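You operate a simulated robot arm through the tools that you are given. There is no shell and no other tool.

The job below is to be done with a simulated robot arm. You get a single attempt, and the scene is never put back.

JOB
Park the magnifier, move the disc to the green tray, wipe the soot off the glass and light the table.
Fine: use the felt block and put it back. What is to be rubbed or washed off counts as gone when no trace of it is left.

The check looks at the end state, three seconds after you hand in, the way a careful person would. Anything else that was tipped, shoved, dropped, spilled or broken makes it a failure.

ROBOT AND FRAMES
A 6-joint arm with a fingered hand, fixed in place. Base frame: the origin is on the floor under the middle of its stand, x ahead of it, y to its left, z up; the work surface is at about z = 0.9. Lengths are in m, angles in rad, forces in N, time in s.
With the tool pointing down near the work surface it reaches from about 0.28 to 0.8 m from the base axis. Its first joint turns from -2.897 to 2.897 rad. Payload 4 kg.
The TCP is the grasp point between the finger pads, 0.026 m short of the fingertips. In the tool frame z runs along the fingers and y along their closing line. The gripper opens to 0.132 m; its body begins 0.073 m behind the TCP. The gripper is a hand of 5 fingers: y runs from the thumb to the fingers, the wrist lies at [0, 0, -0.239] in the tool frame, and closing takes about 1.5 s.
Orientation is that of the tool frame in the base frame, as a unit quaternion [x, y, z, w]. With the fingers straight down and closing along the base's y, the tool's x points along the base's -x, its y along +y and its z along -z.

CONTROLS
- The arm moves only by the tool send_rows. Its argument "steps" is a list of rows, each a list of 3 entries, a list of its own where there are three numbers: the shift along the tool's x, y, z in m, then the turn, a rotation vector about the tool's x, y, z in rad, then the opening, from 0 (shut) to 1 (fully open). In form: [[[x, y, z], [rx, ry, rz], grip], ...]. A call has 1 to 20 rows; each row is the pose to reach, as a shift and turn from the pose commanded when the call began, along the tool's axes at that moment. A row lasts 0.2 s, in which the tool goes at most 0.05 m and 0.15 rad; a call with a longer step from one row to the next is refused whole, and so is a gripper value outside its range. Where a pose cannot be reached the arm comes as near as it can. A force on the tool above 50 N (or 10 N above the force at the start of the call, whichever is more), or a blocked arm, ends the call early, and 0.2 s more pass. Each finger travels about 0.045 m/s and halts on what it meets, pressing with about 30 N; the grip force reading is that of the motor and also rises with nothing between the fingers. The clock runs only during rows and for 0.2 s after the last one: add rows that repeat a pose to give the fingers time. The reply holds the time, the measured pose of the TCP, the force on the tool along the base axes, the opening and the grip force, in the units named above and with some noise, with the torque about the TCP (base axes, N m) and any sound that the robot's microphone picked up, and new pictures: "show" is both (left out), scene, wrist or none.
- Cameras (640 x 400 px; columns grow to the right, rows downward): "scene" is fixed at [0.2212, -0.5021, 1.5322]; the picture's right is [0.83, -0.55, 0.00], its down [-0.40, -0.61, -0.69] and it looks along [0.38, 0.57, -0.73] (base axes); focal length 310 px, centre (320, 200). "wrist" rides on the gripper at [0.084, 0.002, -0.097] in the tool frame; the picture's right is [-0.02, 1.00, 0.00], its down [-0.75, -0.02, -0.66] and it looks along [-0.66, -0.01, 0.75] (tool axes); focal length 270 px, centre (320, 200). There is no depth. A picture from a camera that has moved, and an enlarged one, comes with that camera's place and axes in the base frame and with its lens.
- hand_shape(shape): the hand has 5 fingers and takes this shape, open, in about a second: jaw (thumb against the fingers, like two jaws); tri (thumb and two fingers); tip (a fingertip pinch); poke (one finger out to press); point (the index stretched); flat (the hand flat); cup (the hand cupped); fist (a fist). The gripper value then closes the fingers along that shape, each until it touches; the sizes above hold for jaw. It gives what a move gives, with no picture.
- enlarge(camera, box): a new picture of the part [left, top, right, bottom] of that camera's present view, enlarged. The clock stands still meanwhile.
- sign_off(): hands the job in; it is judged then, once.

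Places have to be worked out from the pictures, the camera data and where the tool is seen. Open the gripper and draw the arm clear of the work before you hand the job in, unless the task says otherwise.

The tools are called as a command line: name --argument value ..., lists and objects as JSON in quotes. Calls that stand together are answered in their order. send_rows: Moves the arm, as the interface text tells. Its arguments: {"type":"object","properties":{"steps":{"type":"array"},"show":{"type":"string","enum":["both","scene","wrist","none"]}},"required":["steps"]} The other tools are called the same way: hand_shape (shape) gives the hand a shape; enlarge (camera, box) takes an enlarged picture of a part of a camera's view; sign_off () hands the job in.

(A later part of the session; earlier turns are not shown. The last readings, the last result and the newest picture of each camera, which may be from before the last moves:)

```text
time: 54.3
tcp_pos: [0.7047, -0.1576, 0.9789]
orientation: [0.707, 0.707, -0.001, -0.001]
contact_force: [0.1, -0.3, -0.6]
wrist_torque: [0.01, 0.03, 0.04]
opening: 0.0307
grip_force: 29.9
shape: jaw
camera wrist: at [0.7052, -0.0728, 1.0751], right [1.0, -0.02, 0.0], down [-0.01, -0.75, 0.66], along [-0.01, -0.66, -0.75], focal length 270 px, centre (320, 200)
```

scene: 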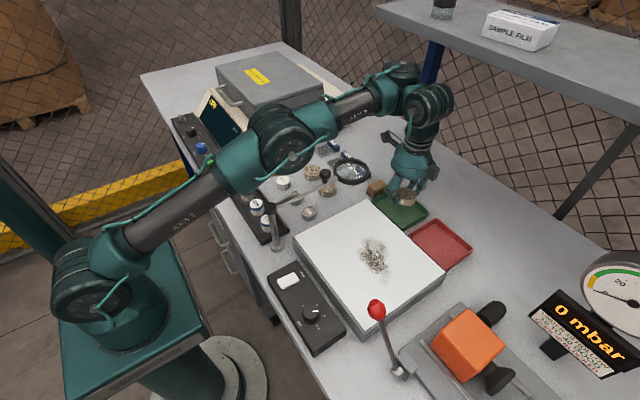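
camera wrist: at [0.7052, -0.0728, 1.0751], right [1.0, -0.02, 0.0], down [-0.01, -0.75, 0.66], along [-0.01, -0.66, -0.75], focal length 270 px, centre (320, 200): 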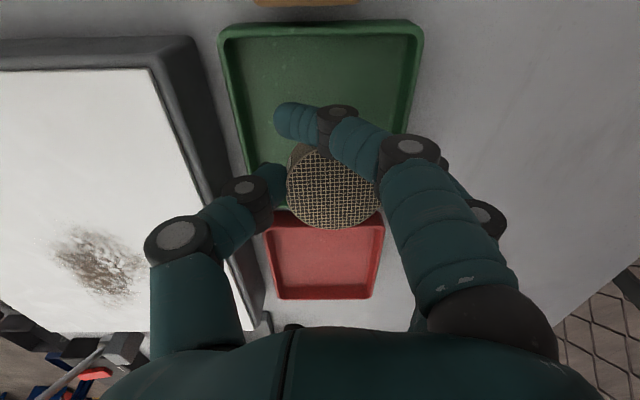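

Without the lean the pose is reached exactly. I descend straight down toward the floor of the tray, shifting a few millimetres to centre the disc.

send_rows --steps '[[[0.002, -0.002, 0.01], [0, 0, 0], 0.26], [[0.004, -0.004, 0.02], [0, 0, 0], 0.26], [[0.005, -0.0047, 0.03], [0, 0, 0], 0.26], [[0.005, -0.0047, 0.035], [0, 0, 0], 0.26], [[0.005, -0.0047, 0.035], [0, 0, 0], 0.26]]'

enlarge --camera "wrist" --box '[200, 20, 460, 270]'

enlarge --camera "scene" --box '[350, 150, 450, 235]'

```text
time: 55.5
tcp_pos: [0.7163, -0.1551, 0.9494]
orientation: [0.707, 0.707, 0.0, -0.001]
contact_force: [-0.4, 0.1, 1.0]
wrist_torque: [-0.03, -0.02, 0.01]
opening: 0.0307
grip_force: 30.0
shape: jaw
out of reach, approached as far as the arm can: row 1, 2, 3, 4, 5
camera wrist: at [0.7176, -0.0711, 1.0471], right [1.0, -0.02, 0.0], down [-0.01, -0.75, 0.66], along [-0.01, -0.66, -0.75], focal length 270 px, centre (320, 200)
```

scene: 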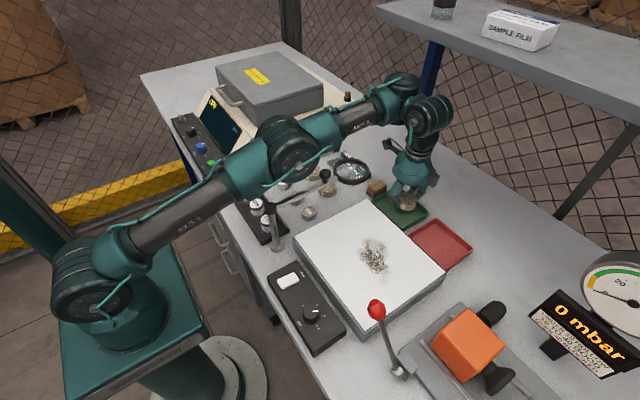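
wrist: 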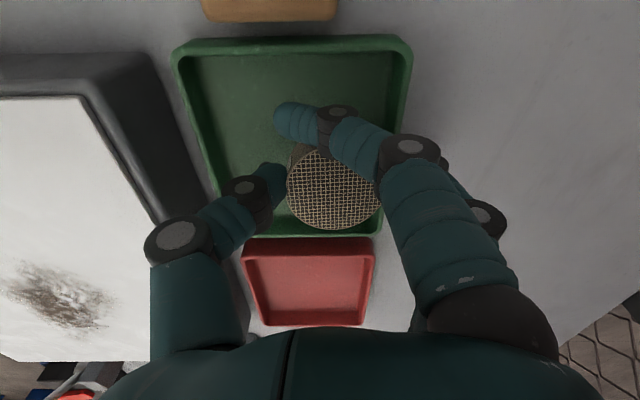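

```text
1.60 times, centred on (330, 145) of wrist
camera zoom: at [0.7176, -0.0711, 1.0471], right [1.0, -0.02, 0.0], down [-0.01, -0.75, 0.66], along [-0.01, -0.66, -0.75], focal length 432 px, centre (304, 288)
```

zoom: 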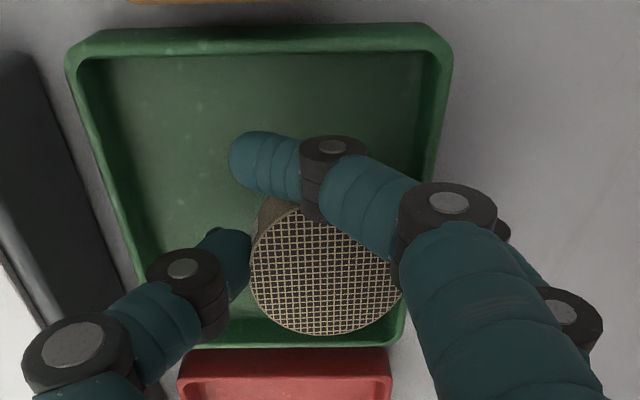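

```text
4.71 times, centred on (400, 192) of scene
camera zoom: at [0.2212, -0.5021, 1.5322], right [0.83, -0.55, 0.0], down [-0.4, -0.61, -0.69], along [0.38, 0.57, -0.73], focal length 1460 px, centre (-56, 235)
```

zoom: 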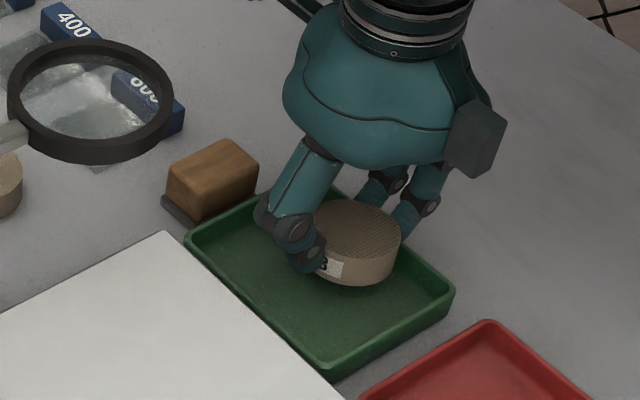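

The hand drifts outward again when lowered at this yaw, so I raise 3 cm and try a different wrist angle, turning toward yaw -45° while keeping over the tray.

send_rows --steps '[[[0, -0.004, -0.015], [0, 0, 0], 0.26], [[0, -0.008, -0.03], [0, 0, 0], 0.26], [[0, -0.012, -0.03], [0, 0, -0.13], 0.26], [[0, -0.012, -0.03], [0, 0, -0.26], 0.26], [[0, -0.012, -0.03], [0, 0, -0.39], 0.26], [[0, -0.012, -0.03], [0, 0, -0.52], 0.26], [[0, -0.012, -0.03], [0, 0, -0.65], 0.26], [[0, -0.012, -0.03], [0, 0, -0.785], 0.26], [[0, -0.012, -0.03], [0, 0, -0.785], 0.26]]'

```text
time: 57.5
tcp_pos: [0.7041, -0.1573, 0.9809]
orientation: [0.382, 0.924, 0.002, 0.001]
contact_force: [0.1, 0.9, -0.7]
wrist_torque: [-0.04, 0.01, 0.03]
opening: 0.0308
grip_force: 30.3
shape: jaw
camera wrist: at [0.6448, -0.0964, 1.0767], right [0.72, 0.69, 0.0], down [0.52, -0.54, 0.66], along [0.46, -0.47, -0.75], focal length 270 px, centre (320, 200)
```

scene: 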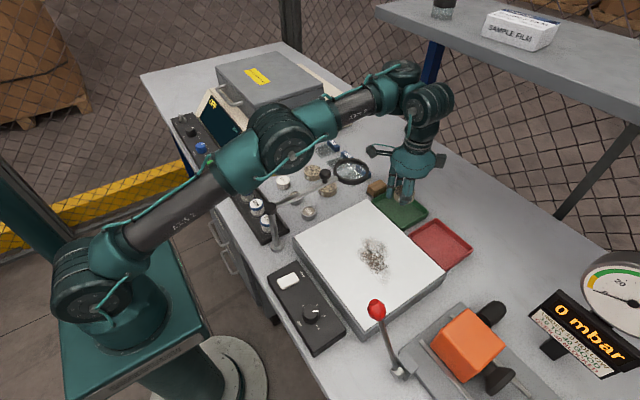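
wrist: 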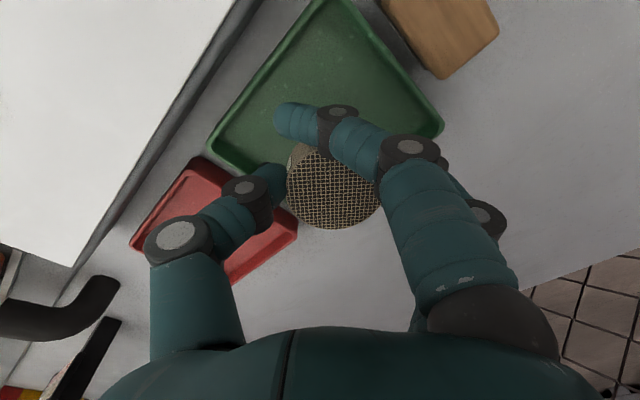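

At yaw -45° the pose holds, but the camera would meet the parked lens if I lowered here. I raise 4 cm and turn on to yaw 0°, where the camera passes clear of the lens.

send_rows --steps '[[[0, 0, -0.02], [0, 0, 0], 0.26], [[0, 0, -0.04], [0, 0, 0], 0.26], [[0, 0, -0.04], [0, 0, -0.13], 0.26], [[0, 0, -0.04], [0, 0, -0.26], 0.26], [[0, 0, -0.04], [0, 0, -0.39], 0.26], [[0, 0, -0.04], [0, 0, -0.52], 0.26], [[0, 0, -0.04], [0, 0, -0.65], 0.26], [[0, 0, -0.04], [0, 0, -0.785], 0.26], [[0, 0, -0.04], [0, 0, -0.785], 0.26]]'

enlarge --camera "scene" --box '[320, 110, 470, 235]'

```text
time: 59.5
tcp_pos: [0.7042, -0.1555, 1.0201]
orientation: [0.0, 1.0, 0.001, 0.001]
contact_force: [-0.5, 0.2, -0.7]
wrist_torque: [-0.01, 0.05, -0.03]
opening: 0.0309
grip_force: 30.0
shape: jaw
camera wrist: at [0.6187, -0.155, 1.116], right [0.02, 1.0, 0.0], down [0.75, -0.02, 0.66], along [0.66, -0.01, -0.75], focal length 270 px, centre (320, 200)
```

scene: 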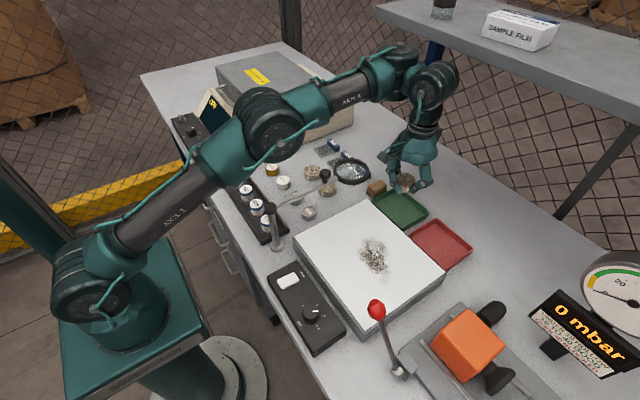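
wrist: 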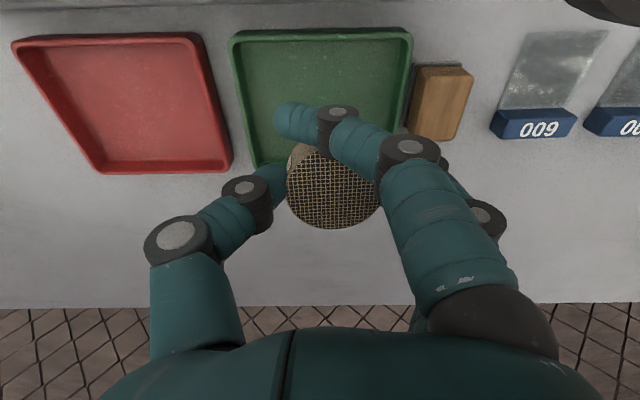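

```text
3.20 times, centred on (395, 172) of scene
camera zoom: at [0.2212, -0.5021, 1.5322], right [0.83, -0.55, 0.0], down [-0.4, -0.61, -0.69], along [0.38, 0.57, -0.73], focal length 992 px, centre (80, 288)
```

zoom: 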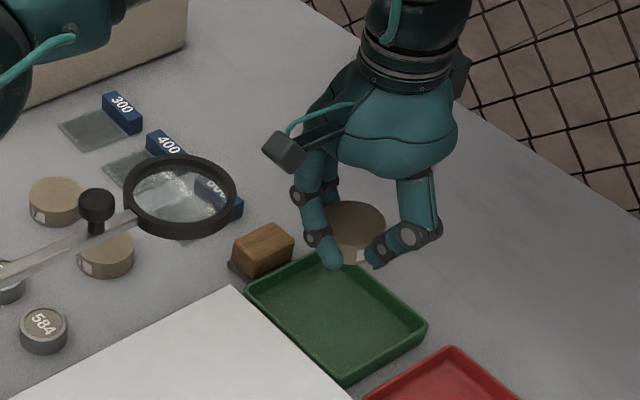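

At yaw 0° the pose is exact. The disc sits about 5 mm to the finger side, so I shift 4.5 mm to -y and lower toward the tray.

send_rows --steps '[[[0.001, -0.002, 0.02], [0, 0, 0], 0.26], [[0.002, -0.0045, 0.04], [0, 0, 0], 0.26], [[0.002, -0.0045, 0.055], [0, 0, 0], 0.26], [[0.002, -0.0045, 0.065], [0, 0, 0], 0.26], [[0.002, -0.0045, 0.065], [0, 0, 0], 0.26]]'

enlarge --camera "scene" --box '[340, 140, 450, 235]'

```text
time: 60.7
tcp_pos: [0.7165, -0.1618, 0.9749]
orientation: [0.001, 1.0, 0.001, 0.0]
contact_force: [0.2, 0.8, -0.5]
wrist_torque: [0.01, 0.01, 0.0]
opening: 0.0311
grip_force: 30.0
shape: jaw
out of reach, approached as far as the arm can: row 2, 3, 4, 5
camera wrist: at [0.6311, -0.16, 1.0708], right [0.02, 1.0, 0.0], down [0.75, -0.02, 0.66], along [0.66, -0.01, -0.75], focal length 270 px, centre (320, 200)
```

scene: 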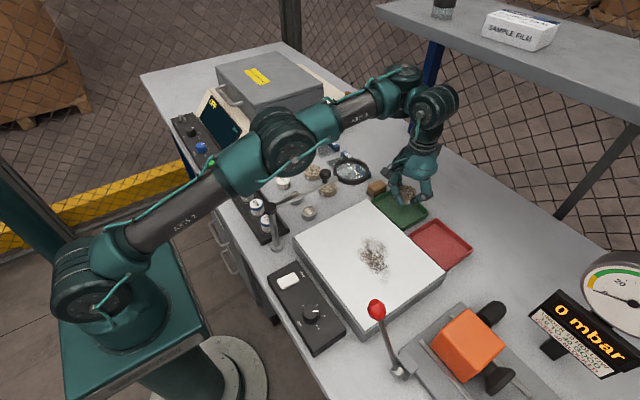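
wrist: 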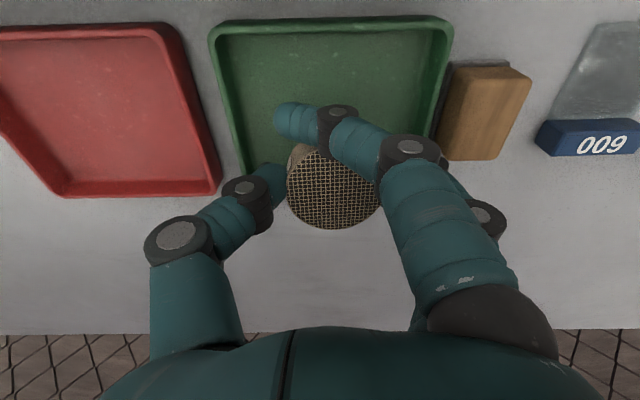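

```text
4.21 times, centred on (395, 188) of scene
camera zoom: at [0.2212, -0.5021, 1.5322], right [0.83, -0.55, 0.0], down [-0.4, -0.61, -0.69], along [0.38, 0.57, -0.73], focal length 1306 px, centre (4, 253)
```

zoom: 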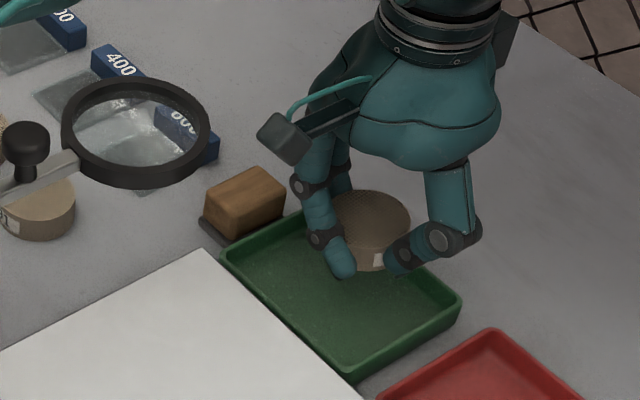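

The hand still drifts outward by about 1.4 cm. I test the limit with a small pure step back toward the base at this height.

send_rows --steps '[[[0.004, 0, 0], [0, 0, 0], 0.26], [[0.008, 0, 0], [0, 0, 0], 0.26], [[0.008, 0, 0], [0, 0, 0], 0.26]]' --show "none"

```text
time: 61.5
tcp_pos: [0.7136, -0.1617, 0.9766]
orientation: [0.001, 1.0, 0.0, -0.001]
contact_force: [-0.6, -0.9, -0.3]
wrist_torque: [0.0, -0.01, 0.02]
opening: 0.0308
grip_force: 30.5
shape: jaw
out of reach, approached as far as the arm can: row 1, 2, 3
```

The arm seems stuck near its stretched-elbow posture after the high transfer. I go up and pull well back toward the base over the empty part of the glass (y ≈ -0.22), so the elbow bends again, and then re-approach the tray low.

send_rows --steps '[[[0.004, -0.002, -0.02], [0, 0, 0], 0.26], [[0.01, -0.008, -0.045], [0, 0, 0], 0.26], [[0.025, -0.02, -0.065], [0, 0, 0], 0.26], [[0.045, -0.035, -0.07], [0, 0, 0], 0.26], [[0.07, -0.05, -0.07], [0, 0, 0], 0.26], [[0.1, -0.06, -0.07], [0, 0, 0], 0.26], [[0.13, -0.06, -0.07], [0, 0, 0], 0.26], [[0.13, -0.06, -0.07], [0, 0, 0], 0.26]]'

```text
time: 63.3
tcp_pos: [0.5994, -0.2465, 1.0544]
orientation: [0.0, 1.0, -0.028, -0.012]
contact_force: [0.9, 0.8, -0.8]
wrist_torque: [-0.03, 0.06, 0.03]
opening: 0.0307
grip_force: 30.4
shape: jaw
out of reach, approached as far as the arm can: row 5, 6, 7
camera wrist: at [0.5164, -0.2402, 1.1525], right [0.02, 1.0, -0.05], down [0.77, 0.02, 0.64], along [0.64, -0.05, -0.77], focal length 270 px, centre (320, 200)
```

scene: 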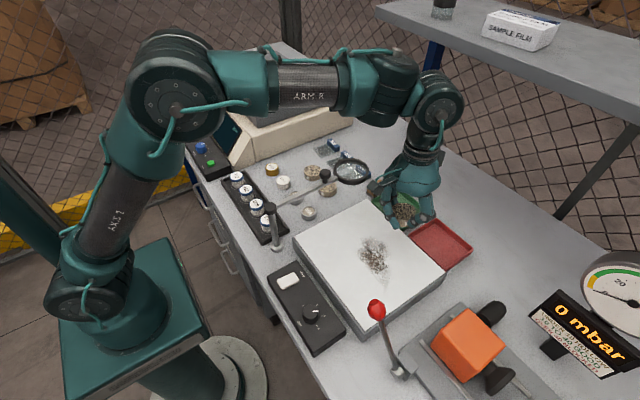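
wrist: 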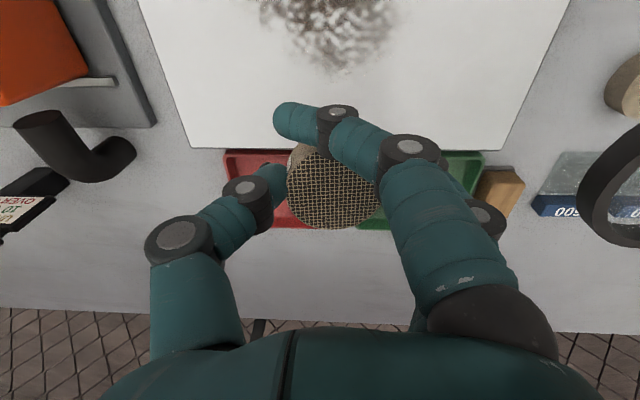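

The elbow is bent in its normal posture again. I hold for a moment and correct the small tilt that was left.

send_rows --steps '[[[0, 0, 0], [0, 0, 0], 0.26], [[0, 0, 0], [0, 0, 0], 0.26]]' --show "none"

```text
time: 63.9
tcp_pos: [0.6001, -0.2452, 1.0532]
orientation: [-0.003, 1.0, -0.024, -0.011]
contact_force: [-0.2, -0.2, -1.3]
wrist_torque: [-0.01, -0.01, -0.01]
opening: 0.0306
grip_force: 29.8
shape: jaw
```

I straighten the tilt and move out along +x first (over the red tray side), then across to the green tray at about z 1.0, staying clear of the lens.

send_rows --steps '[[[-0.02, 0, 0.003], [-0.012, -0.0055, 0.0015], 0.26], [[-0.045, 0, 0.008], [-0.024, -0.011, 0.003], 0.26], [[-0.07, 0, 0.014], [-0.036, -0.0165, 0.0045], 0.26], [[-0.09, 0.005, 0.02], [-0.048, -0.022, 0.006], 0.26], [[-0.1025, 0.025, 0.025], [-0.048, -0.022, 0.006], 0.26], [[-0.1025, 0.05, 0.03], [-0.048, -0.022, 0.006], 0.26], [[-0.1025, 0.072, 0.035], [-0.048, -0.022, 0.006], 0.26], [[-0.1025, 0.085, 0.04], [-0.048, -0.022, 0.006], 0.26], [[-0.1025, 0.085, 0.04], [-0.048, -0.022, 0.006], 0.26]]'

```text
time: 65.9
tcp_pos: [0.6845, -0.1361, 1.0054]
orientation: [0.003, 1.0, 0.025, 0.012]
contact_force: [0.1, -0.4, 0.0]
wrist_torque: [-0.03, 0.02, 0.01]
opening: 0.031
grip_force: 30.1
shape: jaw
camera wrist: at [0.5972, -0.1394, 1.0997], right [0.03, 1.0, 0.05], down [0.74, -0.05, 0.67], along [0.68, 0.02, -0.74], focal length 270 px, centre (320, 200)
```

scene: 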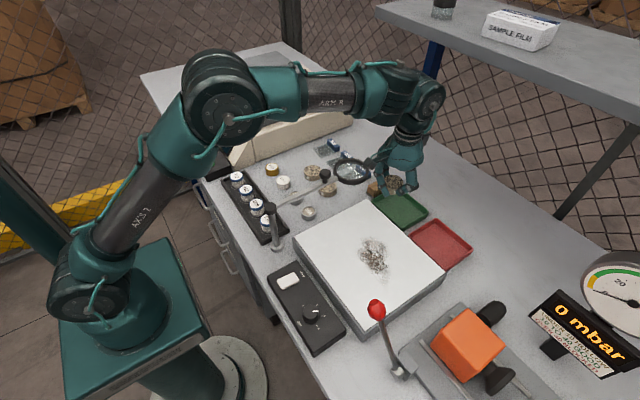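
wrist: 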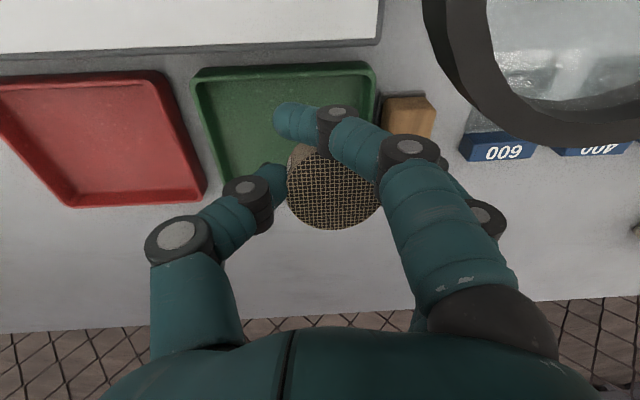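

The readings show the arm follows the commanded pose exactly, so my tilt "correction" introduced a tilt; I undo it and shift to (0.7025, -0.160, 1.0) above the tray.

send_rows --steps '[[[-0.005, -0.012, -0.005], [0.016, 0.007, -0.002], 0.26], [[-0.01, -0.024, -0.005], [0.032, 0.015, -0.004], 0.26], [[-0.018, -0.024, 0], [0.048, 0.022, -0.006], 0.26], [[-0.018, -0.024, 0.005], [0.048, 0.022, -0.006], 0.26], [[-0.018, -0.024, 0.005], [0.048, 0.022, -0.006], 0.26]]'

```text
time: 67.1
tcp_pos: [0.7041, -0.1613, 0.9997]
orientation: [0.0, 1.0, 0.001, 0.001]
contact_force: [0.3, 0.3, -0.1]
wrist_torque: [-0.01, -0.01, -0.02]
opening: 0.0305
grip_force: 29.8
shape: jaw
camera wrist: at [0.6185, -0.1602, 1.0959], right [0.02, 1.0, 0.0], down [0.75, -0.02, 0.66], along [0.66, -0.01, -0.75], focal length 270 px, centre (320, 200)
```

scene: 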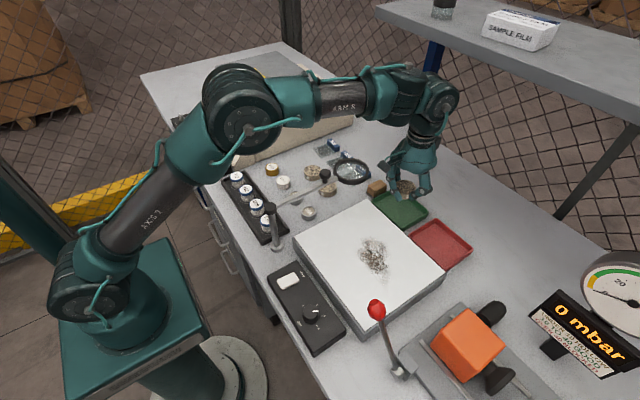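
wrist: 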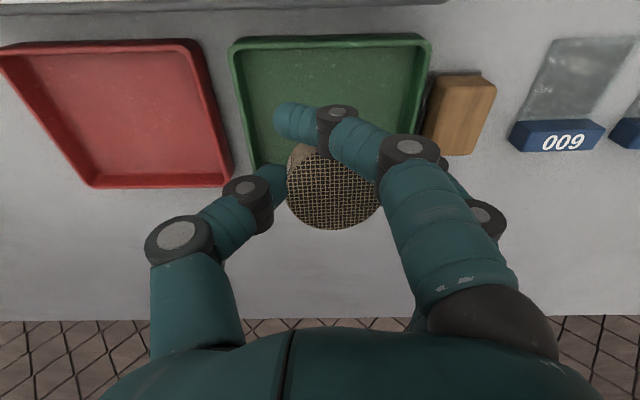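

With the elbow up the pose is exact. Closing along x gives more room inside the tray, so I raise 3 cm and turn back to yaw -90°.

send_rows --steps '[[[0, 0, -0.02], [0, 0, 0], 0.26], [[0, 0, -0.035], [0, 0, 0.12], 0.26], [[0, 0, -0.035], [0, 0, 0.265], 0.26], [[0, 0, -0.035], [0, 0, 0.41], 0.26], [[0, 0, -0.035], [0, 0, 0.555], 0.26], [[0, 0, -0.035], [0, 0, 0.7], 0.26], [[0, 0, -0.035], [0, 0, 0.845], 0.26], [[0, 0, -0.035], [0, 0, 0.99], 0.26], [[0, 0, -0.035], [0, 0, 1.135], 0.26], [[0, 0, -0.035], [0, 0, 1.28], 0.26], [[0, 0, -0.035], [0, 0, 1.425], 0.26], [[0, 0, -0.035], [0, 0, 1.571], 0.26], [[0, 0, -0.035], [0, 0, 1.571], 0.26]]'

```text
time: 69.9
tcp_pos: [0.705, -0.1609, 1.0359]
orientation: [0.708, 0.706, 0.002, 0.0]
contact_force: [-0.4, -0.9, -1.3]
wrist_torque: [-0.03, 0.01, 0.02]
opening: 0.0309
grip_force: 29.9
shape: jaw
camera wrist: at [0.7052, -0.077, 1.1325], right [1.0, -0.02, 0.0], down [-0.02, -0.75, 0.66], along [-0.01, -0.66, -0.75], focal length 270 px, centre (320, 200)
```

scene: 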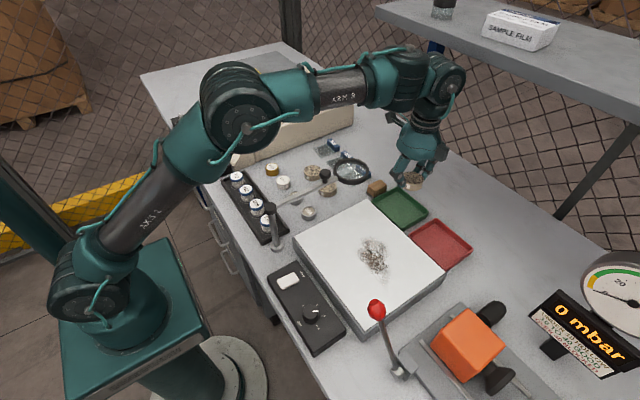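
wrist: 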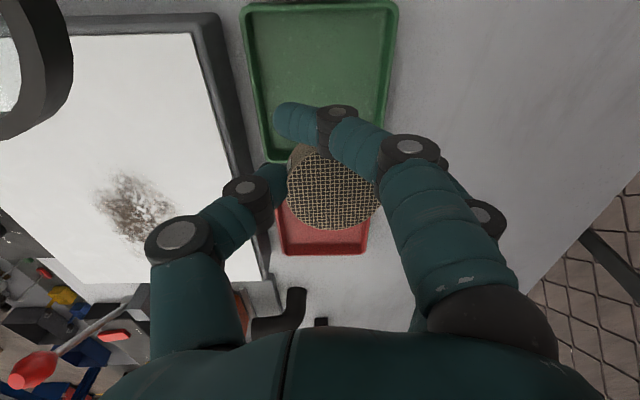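

Yaw -90° is reached exactly this time. I add the 6° lean back so the disc is level and lower to z ≈ 0.96, centred on the tray.

send_rows --steps '[[[0.002, -0.0015, 0.02], [0, 0.03, 0], 0.26], [[0.004, -0.003, 0.04], [0, 0.06, 0], 0.26], [[0.0059, -0.0045, 0.06], [0, 0.1, 0], 0.26], [[0.0059, -0.0045, 0.076], [0, 0.1, 0], 0.26], [[0.0059, -0.0045, 0.076], [0, 0.1, 0], 0.26]]'

enlarge --camera "scene" --box '[350, 150, 450, 235]'

enlarge --camera "wrist" --box '[200, 20, 460, 270]'

```text
time: 71.1
tcp_pos: [0.7002, -0.1555, 0.9595]
orientation: [0.706, 0.706, 0.037, -0.035]
contact_force: [0.2, -0.2, -0.6]
wrist_torque: [0.03, 0.0, -0.01]
opening: 0.0308
grip_force: 30.7
shape: jaw
camera wrist: at [0.701, -0.0811, 1.0644], right [1.0, -0.02, 0.0], down [-0.02, -0.82, 0.58], along [-0.01, -0.58, -0.82], focal length 270 px, centre (320, 200)
```

scene: 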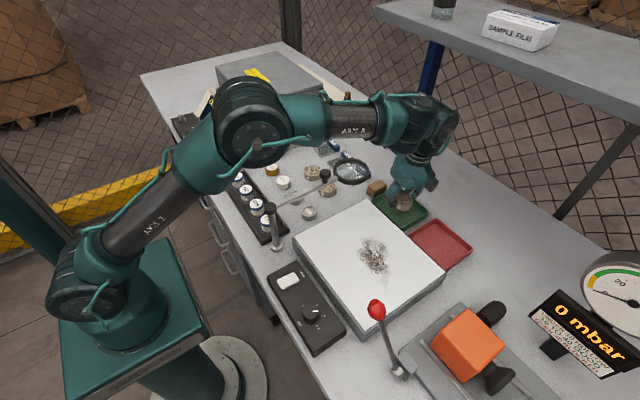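
wrist: 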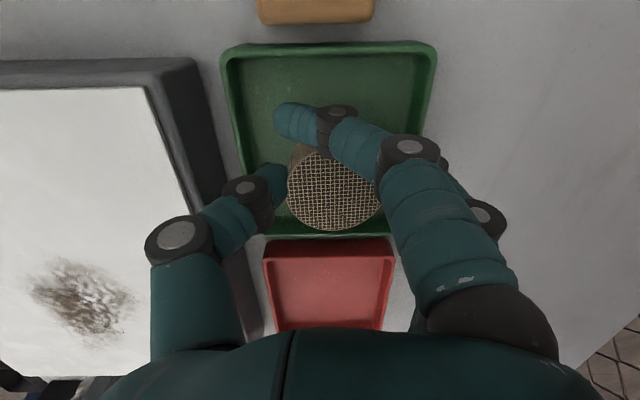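

```text
4.71 times, centred on (400, 192) of scene
camera zoom: at [0.2212, -0.5021, 1.5322], right [0.83, -0.55, 0.0], down [-0.4, -0.61, -0.69], along [0.38, 0.57, -0.73], focal length 1460 px, centre (-56, 235)
```

zoom: 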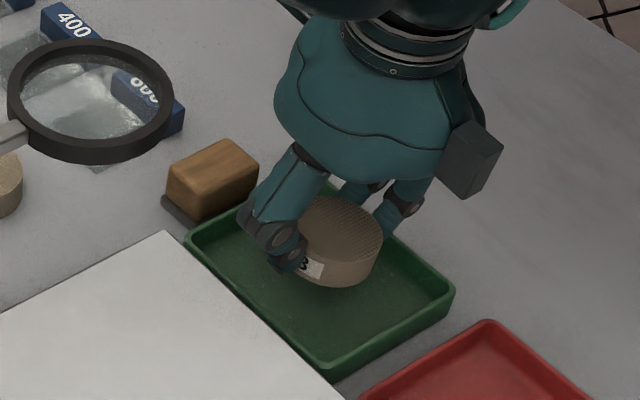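

```text
1.60 times, centred on (330, 145) of wrist
camera zoom: at [0.701, -0.0811, 1.0644], right [1.0, -0.02, 0.0], down [-0.02, -0.82, 0.58], along [-0.01, -0.58, -0.82], focal length 432 px, centre (304, 288)
```

zoom: 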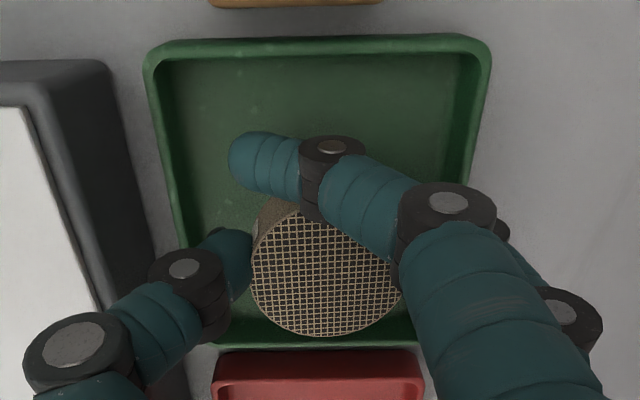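

The disc is centred over the tray. I lower the last two centimetres in small steps, watching for contact with the tray floor.

send_rows --steps '[[[-0.001, 0, 0.008], [0, 0, 0], 0.26], [[-0.0015, 0, 0.015], [0, 0, 0], 0.26], [[-0.0019, 0, 0.0185], [0, 0, 0], 0.26], [[-0.0021, 0, 0.0205], [0, 0, 0], 0.26], [[-0.0021, 0, 0.0205], [0, 0, 0], 0.26]]' --show "wrist"

enlarge --camera "scene" --box '[350, 150, 450, 235]'

```text
time: 72.3
tcp_pos: [0.6996, -0.1543, 0.9391]
orientation: [0.707, 0.706, 0.037, -0.035]
contact_force: [-0.8, -0.9, -0.9]
wrist_torque: [-0.02, 0.0, 0.03]
opening: 0.0309
grip_force: 30.0
shape: jaw
camera wrist: at [0.7012, -0.081, 1.0436], right [1.0, -0.02, 0.0], down [-0.02, -0.82, 0.58], along [-0.01, -0.58, -0.82], focal length 270 px, centre (320, 200)
```

wrist: 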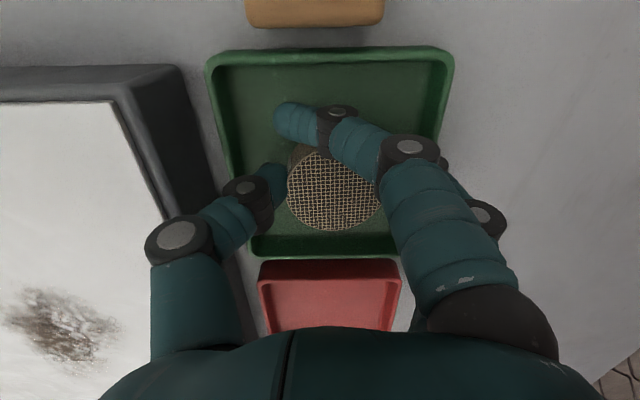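

```text
4.71 times, centred on (400, 192) of scene
camera zoom: at [0.2212, -0.5021, 1.5322], right [0.83, -0.55, 0.0], down [-0.4, -0.61, -0.69], along [0.38, 0.57, -0.73], focal length 1460 px, centre (-56, 235)
```

zoom: 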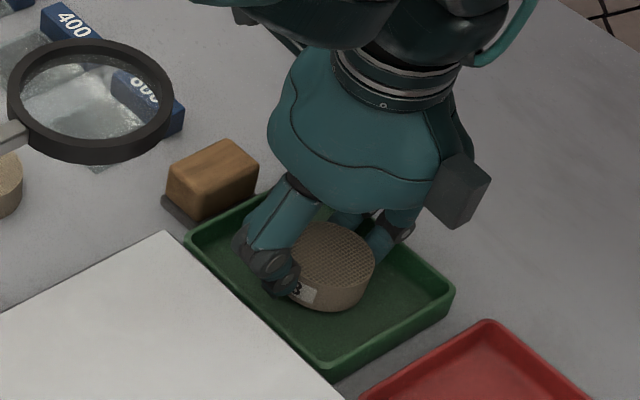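

No contact yet at z 0.939. I lower a few more millimetres in 1.5 mm steps.

send_rows --steps '[[[-0.00015, 0, 0.0015], [0, 0, 0], 0.26], [[-0.0003, 0, 0.003], [0, 0, 0], 0.26], [[-0.00045, 0, 0.0045], [0, 0, 0], 0.26], [[-0.00045, 0, 0.0045], [0, 0, 0], 0.26]]' --show "none"

```text
time: 73.3
tcp_pos: [0.7002, -0.1545, 0.9354]
orientation: [0.706, 0.707, 0.037, -0.035]
contact_force: [-1.0, 0.3, 4.8]
wrist_torque: [-0.05, -0.14, 0.01]
opening: 0.031
grip_force: 29.9
shape: jaw
```

The disc touches the tray floor (about 5 N). I open just enough to free it, limiting the opening to keep the fingers off the tray walls.

send_rows --steps '[[[0, 0, 0], [0, 0, 0], 0.3], [[0, 0, 0], [0, 0, 0], 0.35], [[0, 0, 0], [0, 0, 0], 0.39], [[0, 0, 0], [0, 0, 0], 0.42], [[0, 0, 0], [0, 0, 0], 0.43], [[0, 0, 0], [0, 0, 0], 0.43]]' --show "wrist"

enlarge --camera "scene" --box '[350, 150, 450, 235]'

```text
time: 74.7
tcp_pos: [0.7002, -0.1548, 0.9349]
orientation: [0.707, 0.705, 0.037, -0.035]
contact_force: [5.4, -0.2, 1.3]
wrist_torque: [-0.06, -0.09, -0.03]
opening: 0.051
grip_force: 0.0
shape: jaw
camera wrist: at [0.7013, -0.081, 1.0394], right [1.0, -0.02, 0.0], down [-0.02, -0.82, 0.58], along [-0.01, -0.58, -0.82], focal length 270 px, centre (320, 200)
```

wrist: 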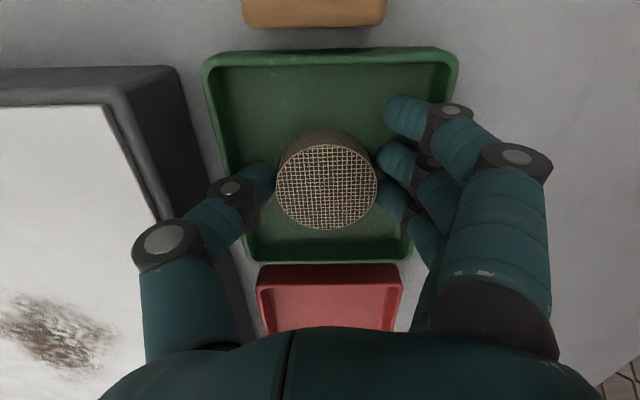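

```text
4.71 times, centred on (400, 192) of scene
camera zoom: at [0.2212, -0.5021, 1.5322], right [0.83, -0.55, 0.0], down [-0.4, -0.61, -0.69], along [0.38, 0.57, -0.73], focal length 1460 px, centre (-56, 235)
```

zoom: 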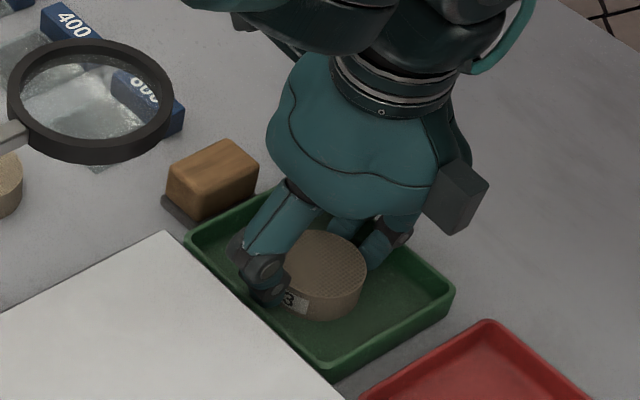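

The disc is free; the +x force of 5 N says the thumb leans on the near tray wall. I shift 2 mm away from that wall and lift straight up slowly.

send_rows --steps '[[[0, 0.002, 0], [0, 0, 0], 0.42], [[0.0005, 0.002, -0.005], [0, 0, 0], 0.42], [[0.0012, 0.002, -0.012], [0, 0, 0], 0.42], [[0.002, 0.002, -0.02], [0, 0, 0], 0.42], [[0.004, 0.002, -0.04], [0, 0, 0], 0.42], [[0.006, 0.002, -0.06], [0, 0, 0], 0.42], [[0.006, 0.002, -0.06], [0, 0, 0], 0.42]]'

enlarge --camera "scene" --box '[350, 150, 450, 235]'

```text
time: 76.3
tcp_pos: [0.7005, -0.1555, 0.9948]
orientation: [0.706, 0.706, 0.037, -0.035]
contact_force: [0.1, -0.1, 1.1]
wrist_torque: [0.01, 0.0, -0.01]
opening: 0.0548
grip_force: 0.1
shape: jaw
camera wrist: at [0.7021, -0.0813, 1.0993], right [1.0, -0.02, 0.0], down [-0.02, -0.82, 0.58], along [-0.01, -0.58, -0.82], focal length 270 px, centre (320, 200)
```

scene: 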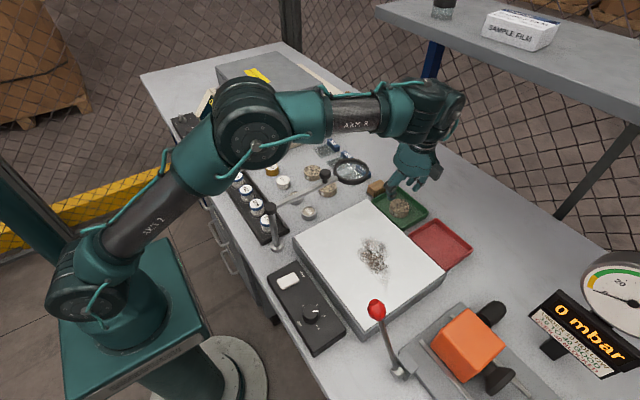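
wrist: 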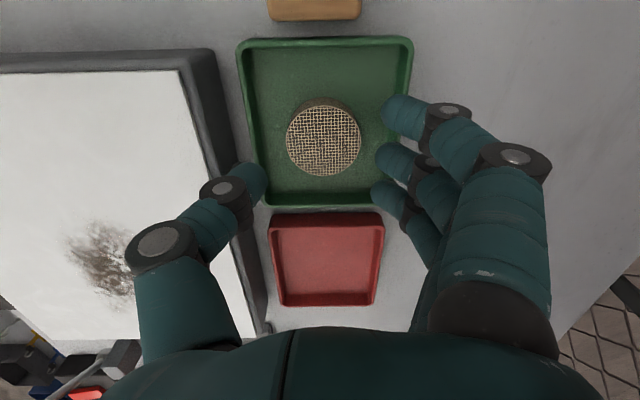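

```text
4.71 times, centred on (400, 192) of scene
camera zoom: at [0.2212, -0.5021, 1.5322], right [0.83, -0.55, 0.0], down [-0.4, -0.61, -0.69], along [0.38, 0.57, -0.73], focal length 1460 px, centre (-56, 235)
```

zoom: 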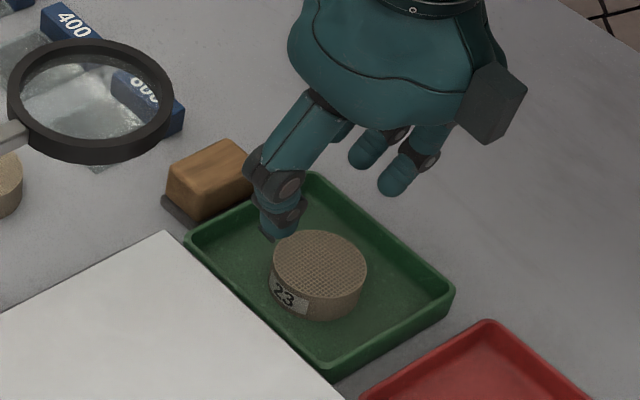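

Disc 23 lies flat in the green tray and the tray has not moved. Next the felt block: I rise, take out the lean, and switch to the three-finger shape so no outer finger lands on the tray rim.

send_rows --steps '[[[0.003, 0.004, -0.02], [0, -0.03, 0], 0.42], [[0.006, 0.01, -0.04], [0, -0.06, 0], 0.42], [[0.008, 0.016, -0.06], [0, -0.1, 0], 0.42], [[0.008, 0.0215, -0.07], [0, -0.1, 0], 0.42], [[0.008, 0.0215, -0.07], [0, -0.1, 0], 0.42]]' --show "none"

hand_shape --shape "tri"

send_rows --steps '[[[0, 0, 0], [0, 0, 0], 0.8], [[0, 0, 0], [0, 0, 0], 0.6], [[0, 0, 0], [0, 0, 0], 0.46], [[0, 0, 0], [0, 0, 0], 0.46], [[0, 0, 0], [0, 0, 0], 0.46], [[0, 0, 0], [0, 0, 0], 0.46]]'

```text
time: 77.5
tcp_pos: [0.7234, -0.155, 1.0645]
orientation: [0.706, 0.708, 0.001, 0.0]
contact_force: [-0.1, -0.1, -0.3]
wrist_torque: [-0.03, 0.0, -0.01]
opening: 0.0548
grip_force: 0.1
shape: jaw
```

```text
time: 78.4
tcp_pos: [0.7227, -0.154, 1.065]
orientation: [0.707, 0.707, 0.0, 0.0]
contact_force: [0.0, -0.2, -0.2]
wrist_torque: [0.06, 0.03, -0.02]
opening: 0.1316
grip_force: 0.0
shape: tri
```

```text
time: 79.8
tcp_pos: [0.723, -0.155, 1.0654]
orientation: [0.707, 0.707, 0.001, 0.001]
contact_force: [0.1, -0.9, 0.1]
wrist_torque: [-0.03, 0.01, 0.01]
opening: 0.0616
grip_force: 0.1
shape: tri
camera wrist: at [0.7245, -0.0698, 1.1616], right [1.0, -0.02, 0.0], down [-0.02, -0.75, 0.66], along [-0.01, -0.66, -0.75], focal length 270 px, centre (320, 200)
```

scene: 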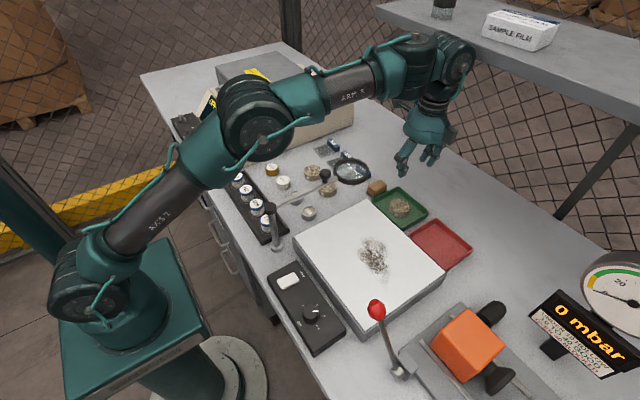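
wrist: 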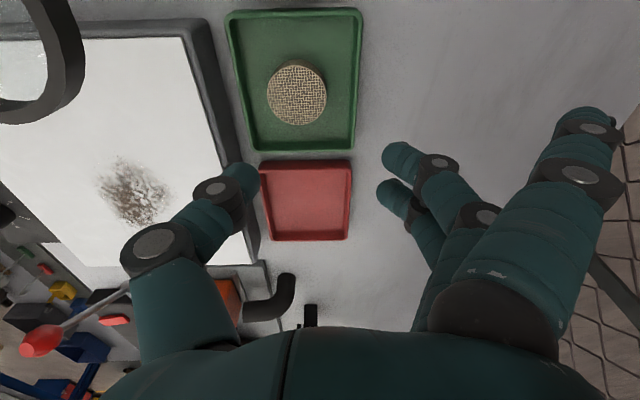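

The three-finger shape works and its splayed outer finger points to the free +x side. I move over to the felt block's line at x ≈ 0.722, y ≈ -0.067 and lower to z ≈ 1.0 for a look.

send_rows --steps '[[[0.02, 0, 0.01], [0, 0, 0], 0.46], [[0.045, 0, 0.025], [0, 0, 0], 0.46], [[0.07, 0, 0.04], [0, 0, 0], 0.46], [[0.088, 0, 0.055], [0, 0, 0], 0.46], [[0.088, 0, 0.065], [0, 0, 0], 0.46], [[0.088, 0, 0.065], [0, 0, 0], 0.46]]'

enlarge --camera "scene" --box '[330, 130, 450, 220]'

enlarge --camera "wrist" --box '[180, 40, 460, 240]'

```text
time: 81.2
tcp_pos: [0.7239, -0.0666, 0.9989]
orientation: [0.707, 0.707, 0.001, 0.0]
contact_force: [-0.1, 0.6, 0.1]
wrist_torque: [-0.01, -0.01, 0.0]
opening: 0.0617
grip_force: 0.1
shape: tri
camera wrist: at [0.7242, 0.0177, 1.0966], right [1.0, -0.02, 0.0], down [-0.02, -0.75, 0.66], along [-0.01, -0.66, -0.75], focal length 270 px, centre (320, 200)
```

scene: 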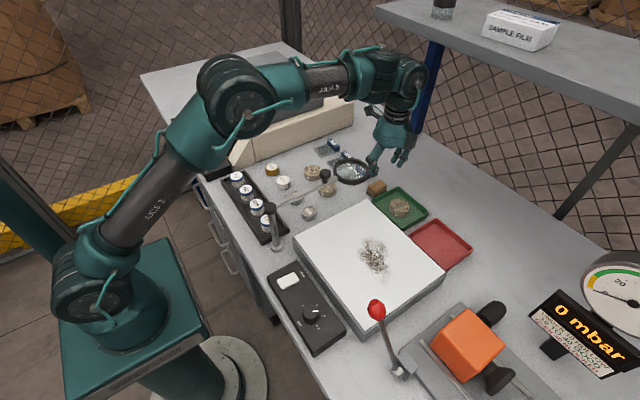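
wrist: 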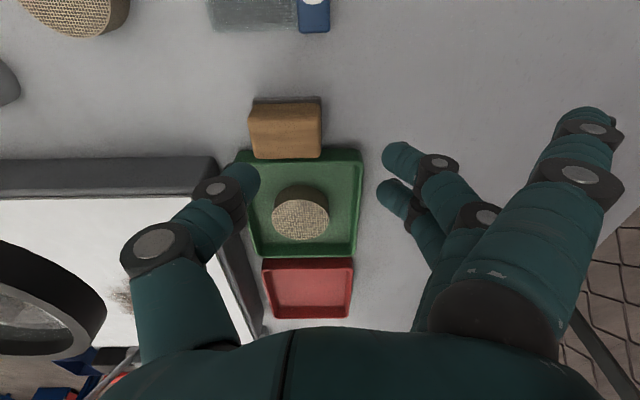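

```text
4.44 times, centred on (390, 175) of scene
camera zoom: at [0.2212, -0.5021, 1.5322], right [0.83, -0.55, 0.0], down [-0.4, -0.61, -0.69], along [0.38, 0.57, -0.73], focal length 1378 px, centre (9, 311)
```

zoom: 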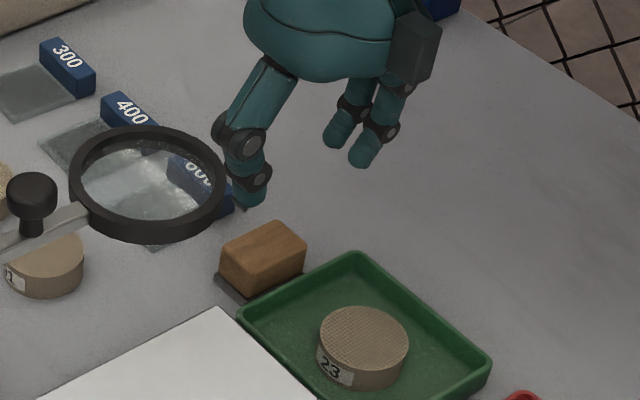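

```text
2.00 times, centred on (320, 140) of wrist
camera zoom: at [0.7242, 0.0177, 1.0966], right [1.0, -0.02, 0.0], down [-0.02, -0.75, 0.66], along [-0.01, -0.66, -0.75], focal length 541 px, centre (320, 320)
```

zoom: 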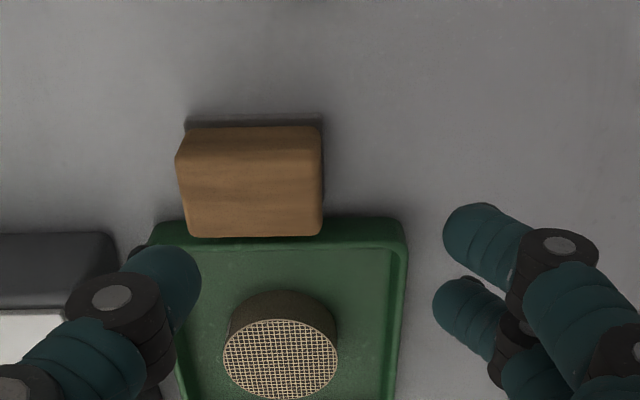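

The block's top spans x 0.677–0.724, y -0.085 – -0.056, centre (0.7005, -0.0705). I lower to z 0.972 beside it, so the thumb knuckle passes under the lens ring, then slide back over the block.

send_rows --steps '[[[-0.002, 0, 0.012], [0, 0, 0], 0.46], [[-0.004, 0, 0.026], [0, 0, 0], 0.46], [[-0.004, 0, 0.026], [0, 0, 0], 0.46], [[-0.004, -0.008, 0.026], [0, 0, 0], 0.46], [[-0.004, -0.016, 0.026], [0, 0, 0], 0.46], [[-0.004, -0.0235, 0.026], [0, 0, 0], 0.46], [[-0.004, -0.0235, 0.026], [0, 0, 0], 0.46]]'

enlarge --camera "scene" --box '[330, 130, 450, 220]'

enlarge --camera "wrist" --box '[180, 40, 460, 240]'

```text
time: 82.8
tcp_pos: [0.7, -0.0704, 0.974]
orientation: [0.707, 0.707, 0.002, 0.0]
contact_force: [0.8, 0.6, -0.6]
wrist_torque: [0.01, 0.03, -0.01]
opening: 0.0616
grip_force: 0.0
shape: tri
camera wrist: at [0.7005, 0.0134, 1.0712], right [1.0, -0.02, 0.0], down [-0.02, -0.75, 0.66], along [-0.01, -0.66, -0.75], focal length 270 px, centre (320, 200)
```

scene: 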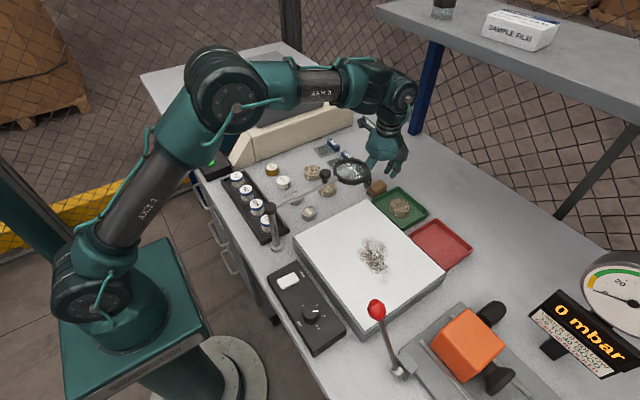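
wrist: 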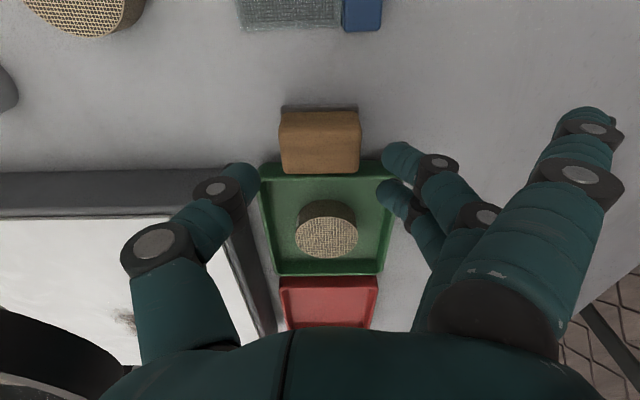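

```text
4.44 times, centred on (390, 175) of scene
camera zoom: at [0.2212, -0.5021, 1.5322], right [0.83, -0.55, 0.0], down [-0.4, -0.61, -0.69], along [0.38, 0.57, -0.73], focal length 1378 px, centre (9, 311)
```

zoom: 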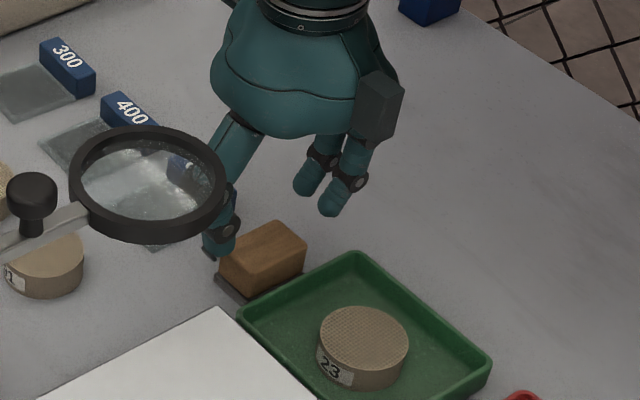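

```text
2.00 times, centred on (320, 140) of wrist
camera zoom: at [0.7005, 0.0134, 1.0712], right [1.0, -0.02, 0.0], down [-0.02, -0.75, 0.66], along [-0.01, -0.66, -0.75], focal length 541 px, centre (320, 320)
```

zoom: 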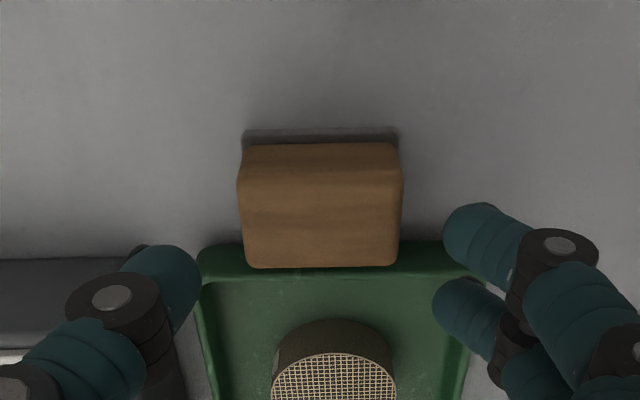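

The block sits centred between thumb and fingers and the magnifier is untouched. I lower to z 0.938 so the fingertips straddle the wooden part.

send_rows --steps '[[[0, 0, 0.012], [0, 0, 0], 0.46], [[0, 0, 0.024], [0, 0, 0], 0.46], [[0, 0, 0.031], [0, 0, 0], 0.46], [[0, 0, 0.036], [0, 0, 0], 0.46], [[0, 0, 0.036], [0, 0, 0], 0.46]]'

enlarge --camera "scene" --box '[330, 130, 450, 220]'

```text
time: 84.0
tcp_pos: [0.6996, -0.0704, 0.9389]
orientation: [0.707, 0.707, 0.002, 0.0]
contact_force: [-0.6, 0.3, -0.4]
wrist_torque: [-0.06, 0.0, -0.04]
opening: 0.0615
grip_force: 0.0
shape: tri
camera wrist: at [0.7008, 0.0139, 1.035], right [1.0, -0.02, 0.0], down [-0.02, -0.75, 0.66], along [-0.01, -0.66, -0.75], focal length 270 px, centre (320, 200)
```

scene: 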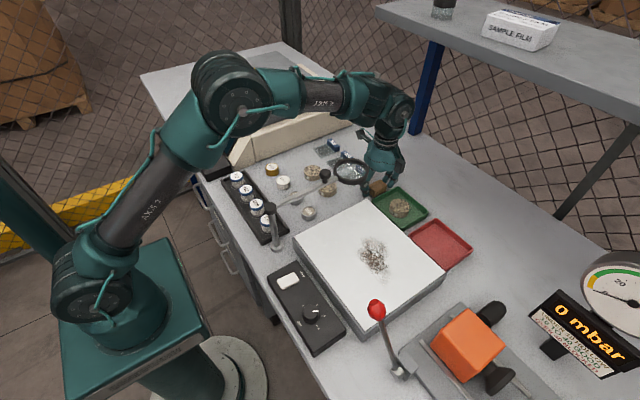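
wrist: 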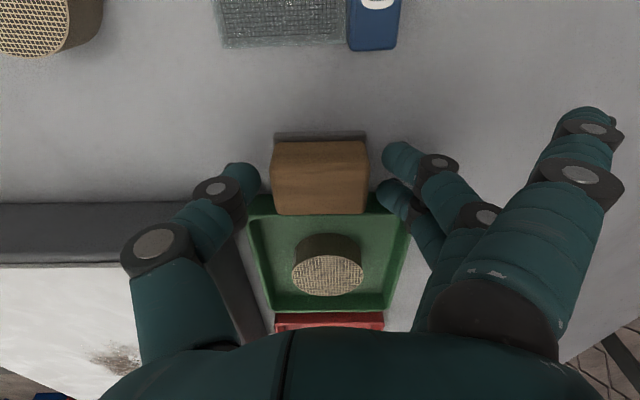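

```text
4.44 times, centred on (390, 175) of scene
camera zoom: at [0.2212, -0.5021, 1.5322], right [0.83, -0.55, 0.0], down [-0.4, -0.61, -0.69], along [0.38, 0.57, -0.73], focal length 1378 px, centre (9, 311)
```

zoom: 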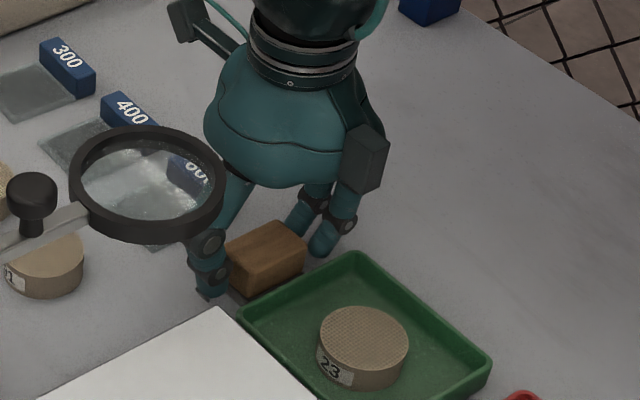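

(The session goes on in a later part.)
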